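You operate a simulated robot arm through the tools that you are given. There is no shell and no other tool. Be economical: measure what you need, move in short steps, check, and stop when the job is done.

You run a simulated robot arm. Do the job below in one go: nothing can be reset, and whatever is moved stays where it is left.

JOB
Stack the parcel labelled "Yong" from the dining table on top of the parcel that says "Mandla".

Only the result counts: the job must be done as asked and must still hold three seconds after the hand-in. Knocking over, shifting, dropping, spilling or breaking anything else fails it.

ROBOT AND FRAMES
A 7-joint arm with a two-finger parallel gripper, fixed in place. Base frame: the origin is at the foot of the arm, x ahead of it, y to its left, z up; the work surface is at about z = 0. Units: mm, degrees, N and s.
With the tool pointing down near the work surface it reaches from about 240 to 620 mm from the base axis. Its first joint turns from -66.0 to 66.0 degrees. Payload 2.6 kg.
The tool frame sits at the grasp point between the pads (the TCP): z along the fingers, y along the line on which they close. The tips reach 30 mm beyond it. The gripper opens to 94 mm. The fingers are 28 mm wide and 10 mm thick; the gripper's body (50 by 96 mm) begins 55 mm behind the TCP.
Orientation is told as [roll, pitch, yaw] about the base's x, y, z axes, in that order, counted from this pose: with the fingers straight down and closing along the base's y, the tool's x points along the base's -x, its y along +y and its z along -z.

CONTROLS
- The arm moves only by the tool jog_arm. Its argument "increments" is a list of rows, each a list of 2 entries, a list of its own where there are three numbers: the shift along the base's x, y, z in mm, then the turn, a rotation vector about the base's x, y, z in rad. In form: [[[x, y, z], [wx, wy, wz]], ...]. A call has 1 to 20 rows; each row shifts and turns the commanded pose from where the row before left it. "fingers" is the finger opening in mm, from 0 to 94, set as the call begins (left out, the last holds). Each row takes 0.2 s and may step no farther than 50 mm and 8.6 degrees from the row before; otherwise, or with a gripper value out of range, the whole call is refused. Where a pose cannot be reached the arm comes as near as it can. A force on the tool above 40 N (or 10 N above the force at the start of the call, whichever is more), or a blocked arm, ends the call early, and 0.2 s more pass. The fingers move at their own pace (about 72 mm/s each) and stop on an object; they squeeze with about 44 N. The grip force told is the motor's: it shows also when the fingers shut on nothing. Time passes only in rows, and 0.2 s behind the last, so rows that do not move let the fingers close. The reply holds the time, the measured pose of the TCP, the force on the tool along the base axes, the opening and the grip force, in the units named above and with some noise, and new pictures: "pictures" is both (left out), scene, wrist or none.
- Cameras (640 x 400 px; columns grow to the right, rows downward): "scene" is fixed at [30.9, 432.2, 588.5]; the picture's right is [-0.73, -0.68, 0.00], its down [-0.33, 0.35, -0.88] and it looks along [0.60, -0.64, -0.48] (base axes); focal length 357 px, centre (320, 200). "wrist" rides on the gripper at [-37, 0, -58] in the tool frame; the picture's right is [0.00, -1.00, 0.00], its down [0.97, 0.00, -0.24] and it looks along [0.24, 0.00, 0.97] (tool axes); focal length 218 px, centre (320, 200). There is no depth. A picture from a camera that has moved, and an enlarged one, comes with that camera's place and axes in the base frame and with its lens. The place of the scene camera against the robot may be out by one fixed shift of up to 25 mm in any direction.
- inspect(camera, box): a new picture of the part [left, top, right, bottom] of that camera's present view, enlarged. The clock stands still meanwhile.
- finish_job(): hands the job in; it is judged then, once.

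Work in short steps. Places have to be worked out from the pictures, the camera data and where the tool is seen: move nearer, look again, correct. Check each grasp and each placing, and mend what went wrong. You have 90 turns and 150 pictures in all, those below and enlarged ones among them. Open the gripper and draw the arm clear of the work before you hand the job in, unless the task says otherwise; then end with one line.

The tools are called after "Call:" as name(argument=value, ...) on one line, values as JSON. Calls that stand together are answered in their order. jog_arm: Moves the arm, as the interface text tells. Its arguments: {"type":"object","properties":{"increments":{"type":"array"},"fingers":{"type":"number"},"pictures":{"type":"string","enum":["both","scene","wrist","none"]}},"required":["increments"]} The other tools are called the same way: inspect (camera, box) takes an enlarged picture of a part of a camera's view; finish_job () hands the job in.

At the start:

```text
clock: 0.0
position: [410.4, -31.9, 276.9]
ee_rot: [0.0, 0.0, 0.0]
force: [-0.6, -0.4, 0.6]
width: 93.8
grasp_force: 0.0
```

scene: 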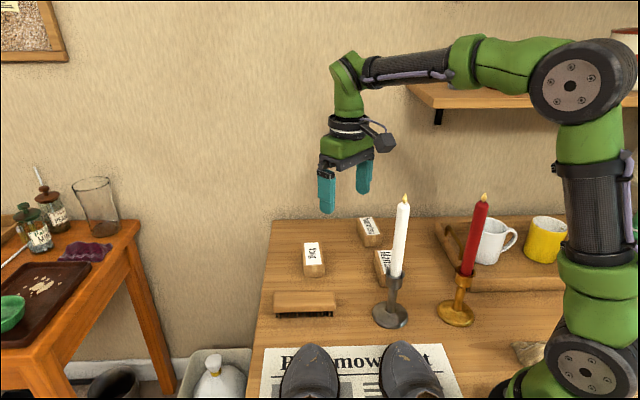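
wrist: 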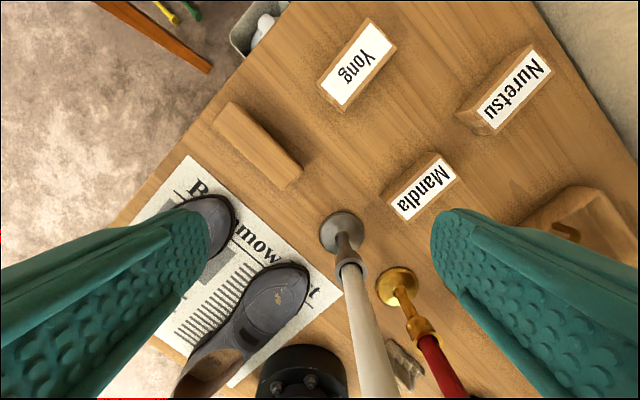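

From the wrist view, Yong is at about (545,-79) with its long axis at roughly -40°, and Mandla is at about (391,-175) with a similar axis. I'll move above Yong while yawing -40° and look again.

Call:
jog_arm(increments=[[[27, -9.4, -12], [0, 0, -0.14]], [[27, -9.4, -12], [0, 0, -0.14]], [[27, -9.4, -12], [0, 0, -0.14]], [[27, -9.4, -12], [0, 0, -0.14]], [[27, -9.4, -12], [0, 0, -0.14]], [[0, 0, 0], [0, 0, 0]]], fingers=94)

```text
clock: 1.4
position: [546.1, -78.6, 216.8]
ee_rot: [0.0, 0.0, -40.2]
force: [-0.5, -0.1, -0.4]
width: 93.8
grasp_force: 0.1
camera wrist: at [575.3, -103.5, 274.8], right [-0.65, -0.76, 0.0], down [-0.74, 0.63, 0.24], along [-0.18, 0.15, -0.97], focal length 218 px, centre (320, 200)
```

scene: 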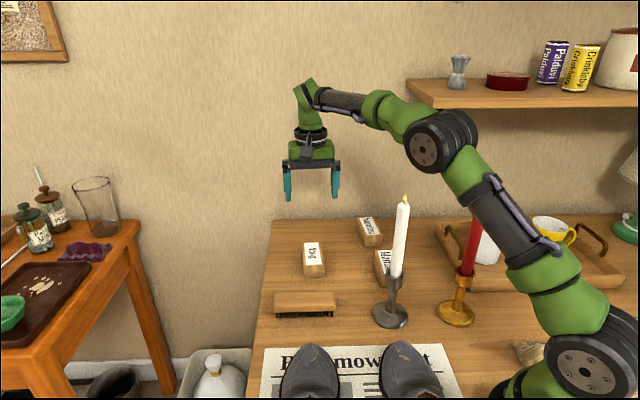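
wrist: 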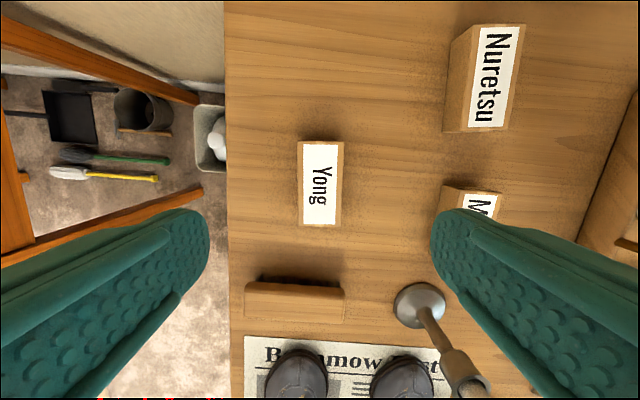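

Yong is centred under the tool and aligned, with its top at about z=40 and a width of about 50 mm. I'll descend partway and check.

Call:
jog_arm(increments=[[[0, 0, -30], [0, 0, 0]], [[0, 0, -30], [0, 0, 0]], [[0, 0, -30], [0, 0, 0]], [[0, 0, -20], [0, 0, 0]], [[0, 0, 0], [0, 0, 0]]])

```text
clock: 2.6
position: [546.1, -79.1, 107.4]
ee_rot: [0.1, 0.0, -40.0]
force: [0.0, -0.6, -0.3]
width: 94.0
grasp_force: 0.1
camera wrist: at [574.1, -103.1, 166.2], right [-0.64, -0.77, 0.0], down [-0.74, 0.62, 0.24], along [-0.18, 0.15, -0.97], focal length 218 px, centre (320, 200)
```

scene: 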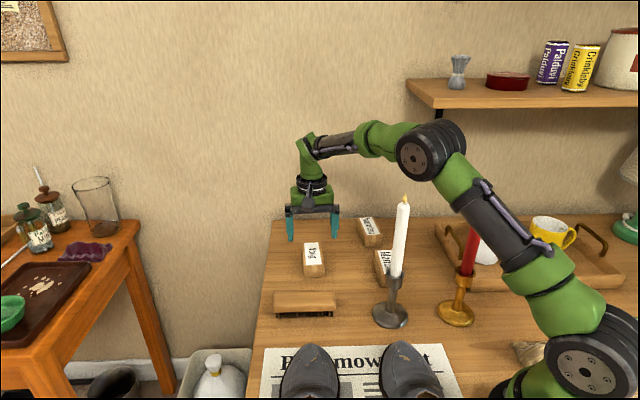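
wrist: 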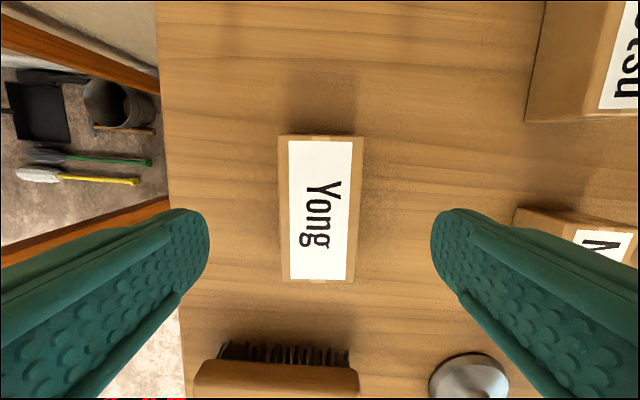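

Still centred. I'll go down to about z=38.

Call:
jog_arm(increments=[[[0, 0, -25], [0, 0, 0]], [[0, 0, -25], [0, 0, 0]], [[0, 0, -12], [0, 0, 0]], [[0, 0, -7], [0, 0, 0]], [[0, 0, 0], [0, 0, 0]]])

Call:
inspect(camera="scene", box=[240, 170, 440, 330])

```text
clock: 3.8
position: [545.3, -78.8, 37.6]
ee_rot: [0.0, -0.1, -40.1]
force: [-0.5, -0.4, 0.0]
width: 94.1
grasp_force: 0.1
camera wrist: at [573.7, -103.1, 96.3], right [-0.64, -0.77, 0.0], down [-0.74, 0.62, 0.24], along [-0.18, 0.15, -0.97], focal length 218 px, centre (320, 200)
```

scene: 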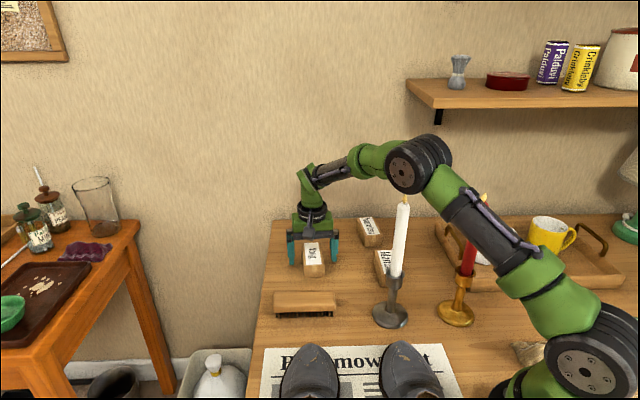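
wrist: 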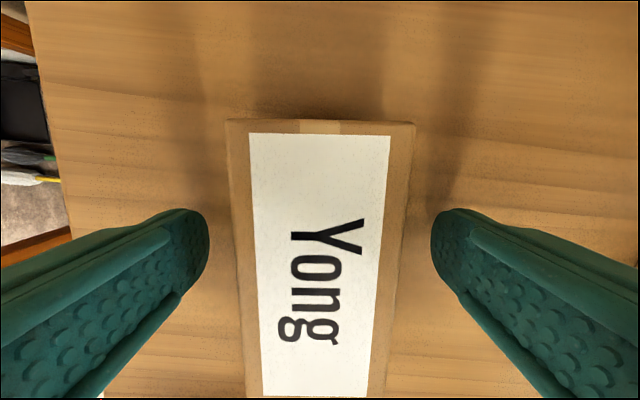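

```text
2.50 times, centred on (340, 250) of scene
camera zoom: at [30.9, 432.2, 588.5], right [-0.73, -0.68, 0.0], down [-0.33, 0.35, -0.88], along [0.6, -0.64, -0.48], focal length 893 px, centre (270, 75)
```

zoom: 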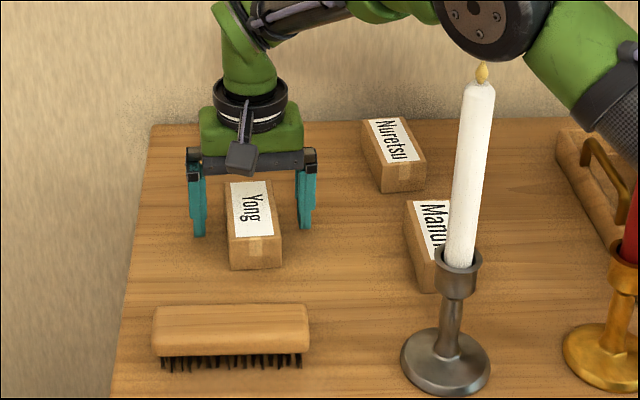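

The fingers straddle the parcel centrally, so I'll close and wait.

Call:
jog_arm(increments=[[[0, 0, 0], [0, 0, 0]], [[0, 0, 0], [0, 0, 0]], [[0, 0, 0], [0, 0, 0]], [[0, 0, 0], [0, 0, 0]]], fingers=0, pictures="wrist")

```text
clock: 4.8
position: [546.3, -78.9, 37.1]
ee_rot: [0.0, 0.0, -40.1]
force: [-0.9, 0.3, 0.1]
width: 53.4
grasp_force: 43.9
camera wrist: at [573.7, -103.0, 96.5], right [-0.64, -0.77, 0.0], down [-0.74, 0.62, 0.24], along [-0.18, 0.15, -0.97], focal length 218 px, centre (320, 200)
```

wrist: 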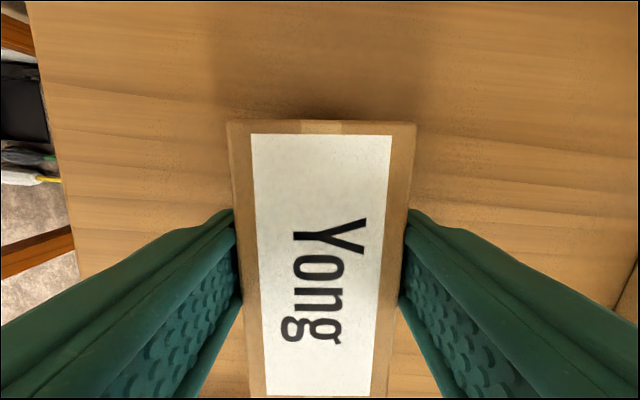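

It's held at a width of 53.4 mm, which implies a parcel height of about 30–35 mm. I'll lift it straight up.

Call:
jog_arm(increments=[[[0, 0, 5], [0, 0, 0]], [[0, 0, 15], [0, 0, 0]], [[0, 0, 30], [0, 0, 0]], [[0, 0, 35], [0, 0, 0]], [[0, 0, 35], [0, 0, 0]], [[0, 0, 20], [0, 0, 0]], [[0, 0, 0], [0, 0, 0]]])

Call:
inspect(camera="scene", box=[240, 130, 440, 290])

```text
clock: 6.4
position: [543.7, -79.7, 176.9]
ee_rot: [0.0, 0.0, -39.9]
force: [0.2, 0.6, -1.6]
width: 53.4
grasp_force: 44.4
camera wrist: at [573.1, -103.7, 235.7], right [-0.64, -0.77, 0.0], down [-0.74, 0.62, 0.24], along [-0.18, 0.15, -0.97], focal length 218 px, centre (320, 200)
```

scene: 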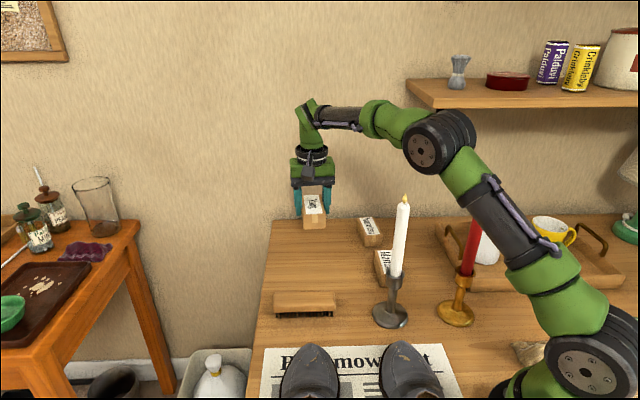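
wrist: 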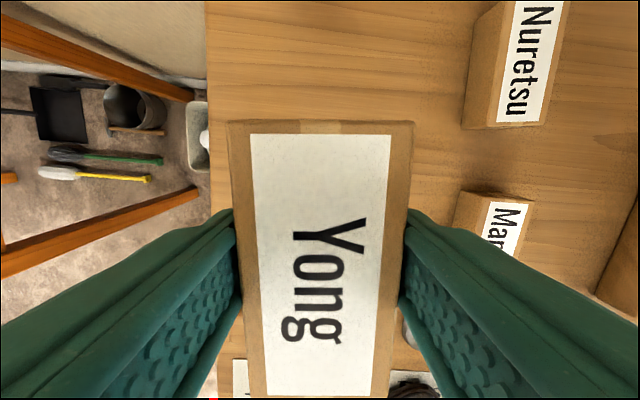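

```text
2.50 times, centred on (340, 210) of scene
camera zoom: at [30.9, 432.2, 588.5], right [-0.73, -0.68, 0.0], down [-0.33, 0.35, -0.88], along [0.6, -0.64, -0.48], focal length 893 px, centre (270, 175)
```

zoom: 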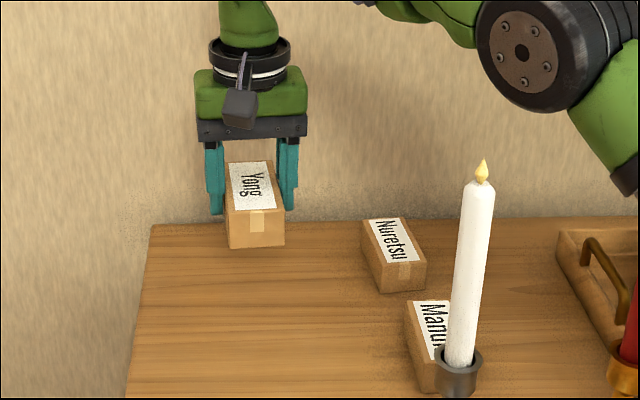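

The grip is secure, with about 2 N of weight. I'll shift back along the tool to get an unobstructed view of Mandla.

Call:
jog_arm(increments=[[[-20, 10, 10], [0, 0, 0]], [[-25, 13, 10], [0, 0, 0]], [[-10, 7, 5], [0, 0, 0]], [[0, 0, 0], [0, 0, 0]]], pictures="none")

Call:
inspect(camera="wrist", box=[400, 60, 640, 210])

```text
clock: 7.4
position: [490.1, -49.1, 202.7]
ee_rot: [-0.1, 0.1, -39.9]
force: [-0.6, 0.8, -1.2]
width: 53.7
grasp_force: 44.3
```

```text
2.67 times, centred on (520, 135) of wrist
camera zoom: at [519.5, -74.0, 261.2], right [-0.64, -0.77, 0.0], down [-0.74, 0.62, 0.24], along [-0.18, 0.15, -0.97], focal length 582 px, centre (-213, 373)
```

zoom: 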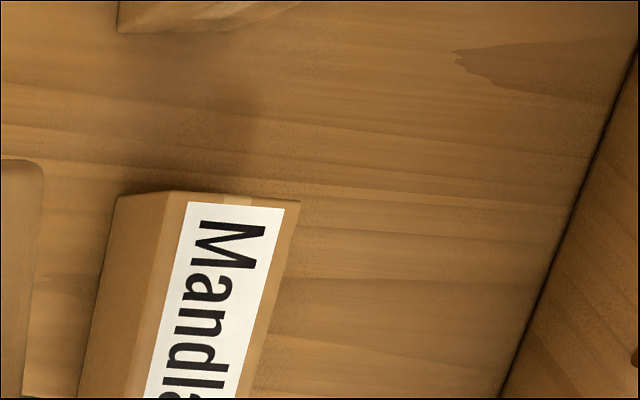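

Mandla is yawed slightly relative to the tool, and I need its whole outline. I'll go back another 50 mm along the same direction.

Call:
jog_arm(increments=[[[-19, 16, 0], [0, 0, 0]], [[-19, 16, 0], [0, 0, 0]], [[0, 0, 0], [0, 0, 0]], [[0, 0, 0], [0, 0, 0]]], pictures="none")

Call:
inspect(camera="wrist", box=[400, 60, 640, 210])

```text
clock: 8.4
position: [452.6, -16.4, 203.1]
ee_rot: [0.0, 0.0, -40.1]
force: [0.3, -0.8, -1.6]
width: 53.5
grasp_force: 44.0
```

```text
2.67 times, centred on (520, 135) of wrist
camera zoom: at [481.0, -41.6, 262.1], right [-0.64, -0.77, 0.0], down [-0.74, 0.62, 0.24], along [-0.18, 0.15, -0.97], focal length 582 px, centre (-213, 373)
```

zoom: 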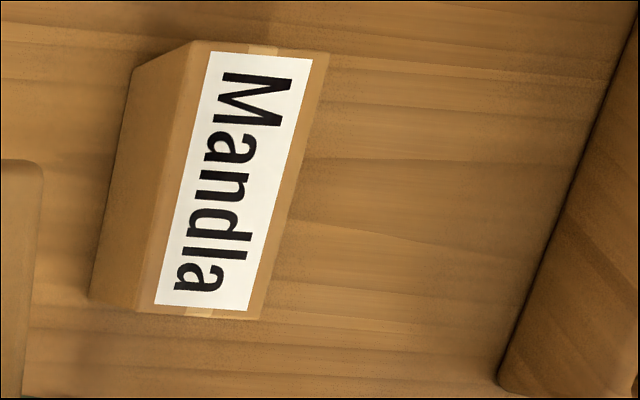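

Triangulating gives Mandla's top at z≈37, centre at about (387,-176.5) and yaw about -44.2°. Both candles are about 280 mm tall, so I'll swing round the far side of the white one at height, turning to -44.2°, and look again.

Call:
jog_arm(increments=[[[-1, -31, 0], [0, 0, -0.012]], [[-1, -31, 0], [0, 0, -0.012]], [[-1, -31, 0], [0, 0, -0.012]], [[-21, -22.4, 0], [0, 0, -0.012]], [[-21, -22.4, 0], [0, 0, -0.012]], [[-20.6, -22.3, 0], [0, 0, -0.012]], [[0, 0, 0], [0, 0, 0]], [[0, 0, 0], [0, 0, 0]]])

Call:
inspect(camera="scene", box=[300, 100, 500, 300])

```text
clock: 10.2
position: [386.2, -176.6, 204.7]
ee_rot: [0.0, 0.0, -44.1]
force: [0.3, -0.3, -0.2]
width: 53.2
grasp_force: 43.6
camera wrist: at [412.2, -203.7, 262.6], right [-0.7, -0.72, 0.0], down [-0.7, 0.68, 0.24], along [-0.17, 0.17, -0.97], focal length 218 px, centre (320, 200)
```

scene: 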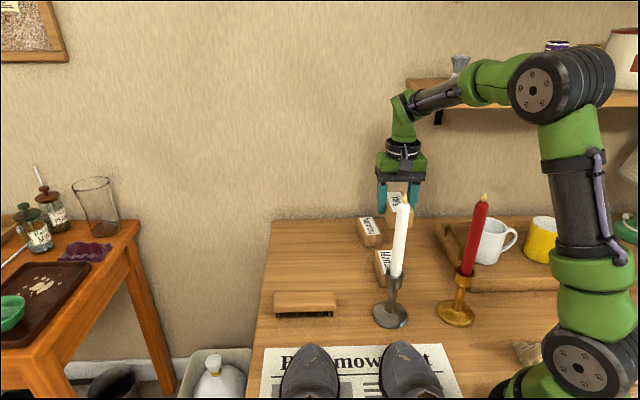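
wrist: 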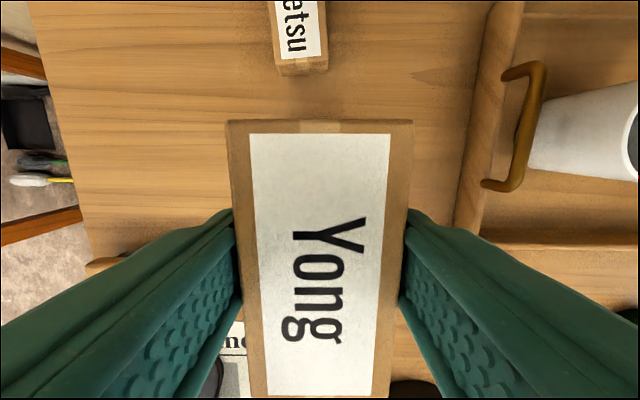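

```text
2.00 times, centred on (400, 200) of scene
camera zoom: at [30.9, 432.1, 588.5], right [-0.73, -0.68, 0.0], down [-0.33, 0.35, -0.88], along [0.6, -0.64, -0.48], focal length 715 px, centre (160, 200)
```

zoom: 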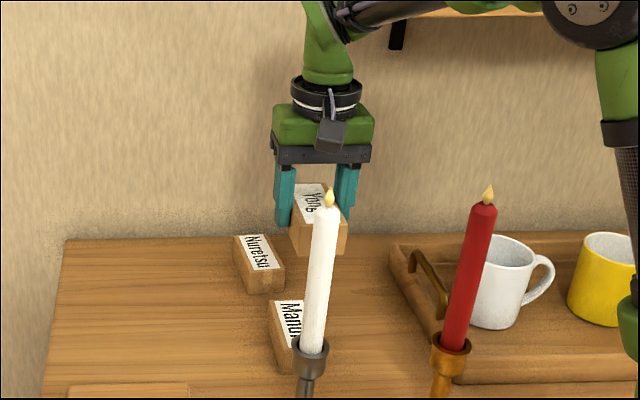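

The TCP is over Mandla's estimated centre, and the forearm has height and side clearance from both candles. I'll descend to about z=110 and check.

Call:
jog_arm(increments=[[[0.3, 0, -30], [0, 0, 0]], [[0, 0, -30], [0, 0, 0]], [[0, 0, -20], [0, 0, 0]], [[0, 0, -14], [0, 0, 0]], [[0, 0, 0], [0, 0, 0]]])

Call:
inspect(camera="scene", box=[340, 180, 460, 300])

```text
clock: 11.4
position: [386.2, -176.6, 109.3]
ee_rot: [-0.1, 0.0, -44.2]
force: [0.2, -0.1, -0.7]
width: 53.3
grasp_force: 44.0
camera wrist: at [412.5, -202.4, 168.1], right [-0.7, -0.72, 0.0], down [-0.7, 0.68, 0.24], along [-0.17, 0.17, -0.97], focal length 218 px, centre (320, 200)
```

scene: 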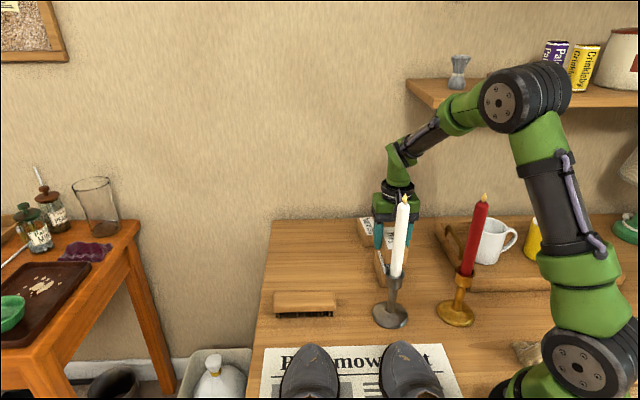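
wrist: 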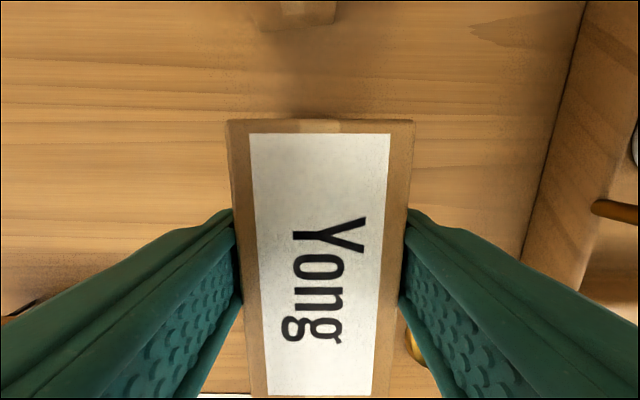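

```text
3.33 times, centred on (400, 240) of scene
camera zoom: at [30.9, 432.2, 588.5], right [-0.73, -0.68, 0.0], down [-0.33, 0.35, -0.88], along [0.6, -0.64, -0.48], focal length 1191 px, centre (53, 67)
```

zoom: 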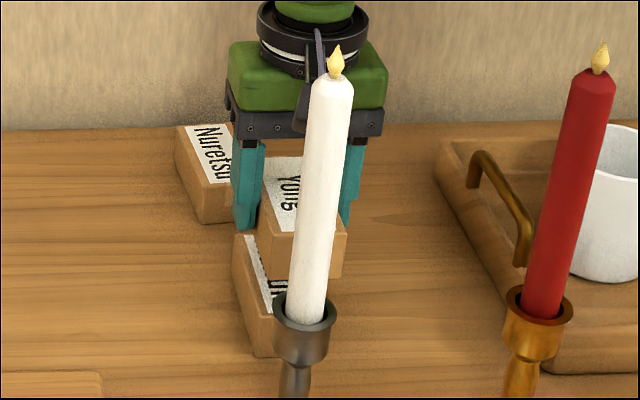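

In the scene view the stack alignment is partly hidden. I'll zoom in to compare the lower-left corners of Yong with Mandla's top edges.

Call:
inspect(camera="scene", box=[365, 210, 435, 290])

```text
5.00 times, centred on (400, 250) of scene
camera zoom: at [30.9, 432.2, 588.5], right [-0.73, -0.68, 0.0], down [-0.33, 0.35, -0.88], along [0.6, -0.64, -0.48], focal length 1786 px, centre (-80, -50)
```

zoom: 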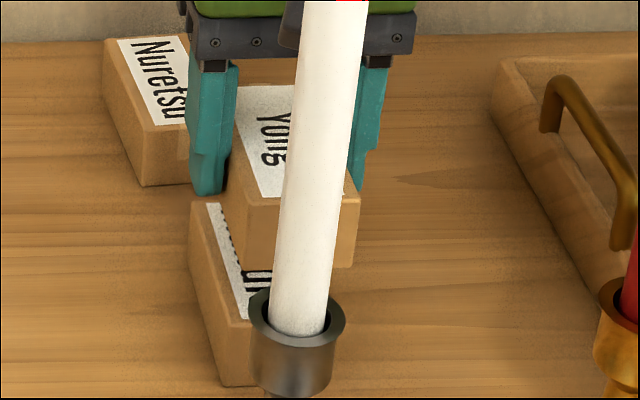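

Call:
inspect(camera="scene", box=[398, 245, 428, 290])

Call:
inspect(camera="scene", box=[395, 245, 435, 290])

```text
8.89 times, centred on (413, 268) of scene
camera zoom: at [30.9, 432.2, 588.5], right [-0.73, -0.68, 0.0], down [-0.33, 0.35, -0.88], along [0.6, -0.64, -0.48], focal length 3176 px, centre (-507, -400)
```

zoom: 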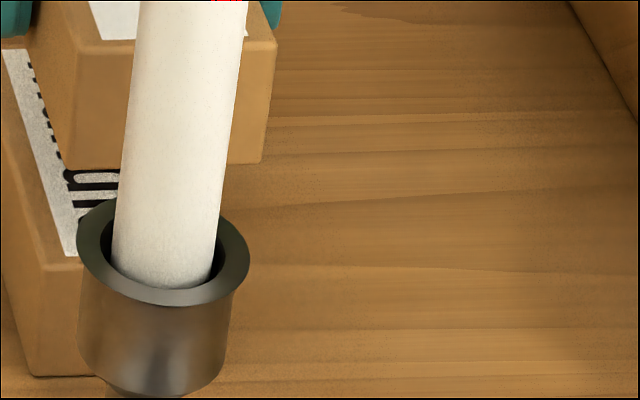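

```text
8.89 times, centred on (415, 268) of scene
camera zoom: at [30.9, 432.2, 588.5], right [-0.73, -0.68, 0.0], down [-0.33, 0.35, -0.88], along [0.6, -0.64, -0.48], focal length 3176 px, centre (-524, -400)
```

zoom: 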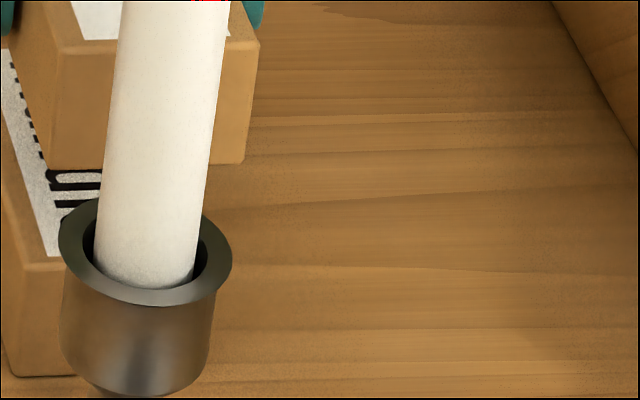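

The comparison shows Yong's centre sits about 5 mm toward the base in the grip, and it needs about 3 mm of sideways correction. I'll shift by (5.7,-1.3), then lower to just above contact.

Call:
jog_arm(increments=[[[5.7, -1.3, 0], [0, 0, 0]], [[0, 0, -14], [0, 0, 0]], [[0, 0, -12], [0, 0, 0]], [[0, 0, 0], [0, 0, 0]], [[0, 0, 0], [0, 0, 0]]], pictures="none")

Call:
inspect(camera="scene", box=[365, 210, 435, 290])

```text
clock: 12.6
position: [392.9, -176.7, 84.1]
ee_rot: [0.0, 0.1, -44.2]
force: [-0.4, -0.3, -1.1]
width: 53.5
grasp_force: 43.1
```

```text
5.00 times, centred on (400, 250) of scene
camera zoom: at [30.9, 432.2, 588.5], right [-0.73, -0.68, 0.0], down [-0.33, 0.35, -0.88], along [0.6, -0.64, -0.48], focal length 1786 px, centre (-80, -50)
```

zoom: 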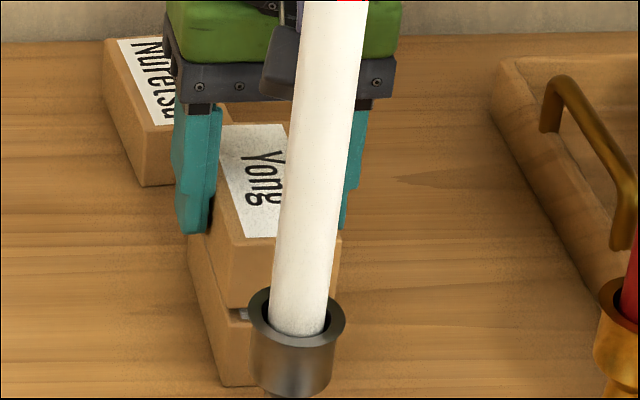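

The corners now line up, with about 9 mm of gap left. I'll lower in small steps and watch the force.

Call:
jog_arm(increments=[[[0, 0, -3], [0, 0, 0]], [[0, 0, -2], [0, 0, 0]], [[0, 0, -1.5], [0, 0, 0]], [[0, 0, -1], [0, 0, 0]], [[0, 0, 0], [0, 0, 0]]], pictures="none")

Call:
inspect(camera="scene", box=[385, 245, 425, 290])

```text
clock: 13.8
position: [391.5, -176.8, 77.0]
ee_rot: [0.0, 0.1, -44.1]
force: [0.4, 0.2, 1.8]
width: 53.5
grasp_force: 43.7
```

```text
8.89 times, centred on (405, 268) of scene
camera zoom: at [30.9, 432.2, 588.5], right [-0.73, -0.68, 0.0], down [-0.33, 0.35, -0.88], along [0.6, -0.64, -0.48], focal length 3176 px, centre (-436, -400)
```

zoom: 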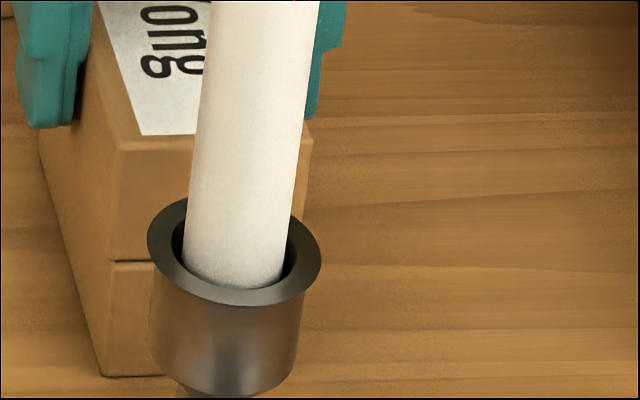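

The force has risen to about +2 N and the seam is nearly closed and well aligned. I'll make one tiny extra step to confirm contact.

Call:
jog_arm(increments=[[[0, 0, -0.5], [0, 0, 0]], [[0, 0, 0], [0, 0, 0]]], pictures="none")

```text
clock: 14.4
position: [394.3, -178.6, 76.2]
ee_rot: [0.0, 0.1, -44.2]
force: [-5.5, 2.7, 16.1]
width: 53.3
grasp_force: 43.7
```

There's firm contact at 16 N. I'll back off half a millimetre and release.

Call:
jog_arm(increments=[[[0, 0, 0.5], [0, 0, 0]], [[0, 0, 0], [0, 0, 0]]], pictures="none")

Call:
jog_arm(increments=[[[0, 0, 0], [0, 0, 0]], [[0, 0, 0], [0, 0, 0]], [[0, 0, 0], [0, 0, 0]]], fingers=90, pictures="both")

```text
clock: 15.0
position: [394.1, -178.0, 76.3]
ee_rot: [0.0, -0.1, -44.2]
force: [-0.1, 0.6, 9.0]
width: 53.6
grasp_force: 43.9
```

```text
clock: 15.8
position: [392.3, -179.2, 76.2]
ee_rot: [0.0, 0.0, -44.2]
force: [-0.2, 0.2, 0.1]
width: 90.1
grasp_force: 0.2
camera wrist: at [419.5, -204.2, 134.1], right [-0.7, -0.72, 0.0], down [-0.7, 0.68, 0.24], along [-0.17, 0.17, -0.97], focal length 218 px, centre (320, 200)
```

scene: 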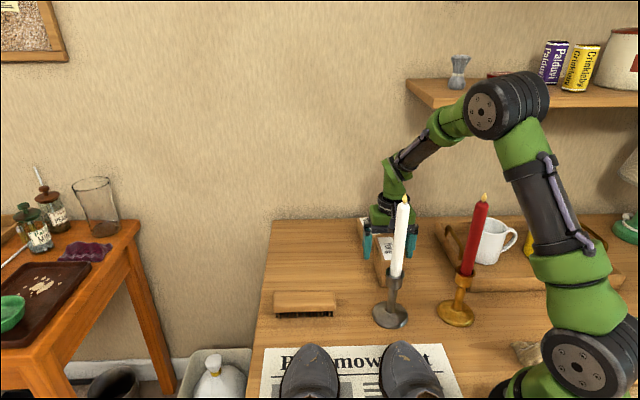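
wrist: 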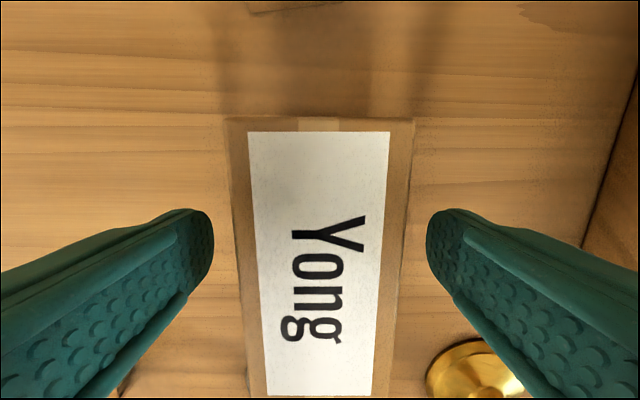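

The parcel is released and both fingers are clear. I'll raise straight up, then move outward away from the candles.

Call:
jog_arm(increments=[[[0, 0, 10], [0, 0, 0]], [[0, 0, 30], [0, 0, 0]], [[0, 0, 40], [0, 0, 0]], [[0, 0, 40], [0, 0, 0]], [[0, 0, 40], [0, 0, 0]], [[30, 20, 10], [0, 0, 0]], [[35, 35, 0], [0, 0, 0]], [[20, 40, 0], [0, 0, 0]], [[0, 0, 0], [0, 0, 0]], [[0, 0, 0], [0, 0, 0]]])

Call:
inspect(camera="scene", box=[340, 190, 500, 330])

```text
clock: 18.0
position: [478.8, -82.3, 246.0]
ee_rot: [0.0, 0.0, -44.2]
force: [-0.1, 0.5, 0.7]
width: 90.2
grasp_force: 0.0
camera wrist: at [505.8, -108.7, 303.8], right [-0.7, -0.72, 0.0], down [-0.7, 0.68, 0.24], along [-0.17, 0.17, -0.97], focal length 218 px, centre (320, 200)
```

scene: 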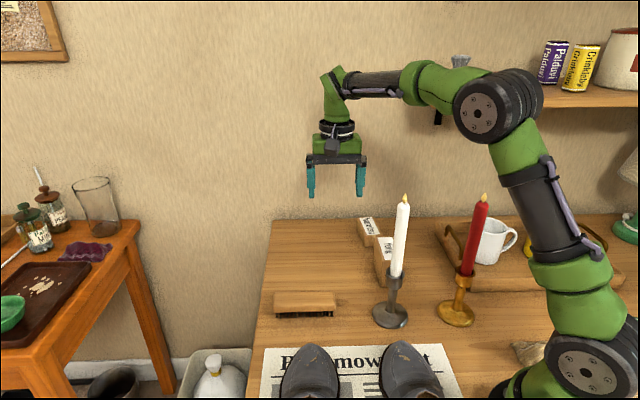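
wrist: 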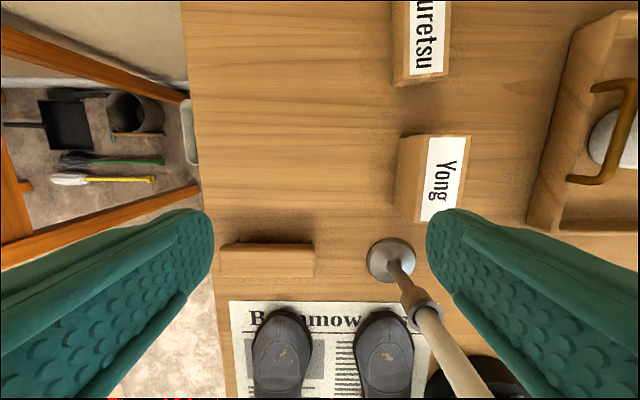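

```text
2.86 times, centred on (420, 260) of scene
camera zoom: at [30.9, 432.2, 588.5], right [-0.73, -0.68, 0.0], down [-0.33, 0.35, -0.88], along [0.6, -0.64, -0.48], focal length 1021 px, centre (34, 29)
```

zoom: 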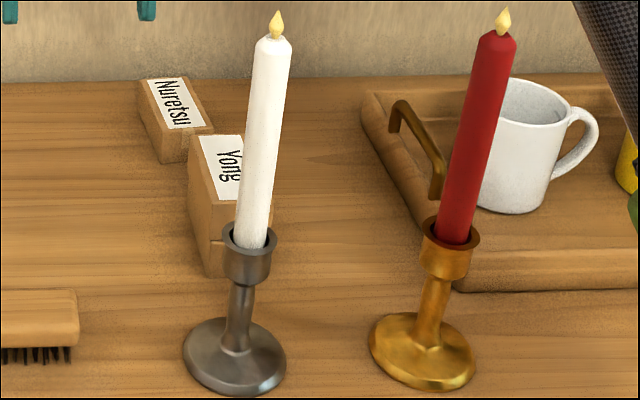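

Yong rests squarely on Mandla, nothing else has moved, and the arm is clear, so I'm handing in.

Call:
finish_job()

```text
The job is handed in.
```

The "Yong" parcel is stacked squarely on top of the "Mandla" parcel; nothing else looked moved in the last pictures, and the gripper is open and clear.
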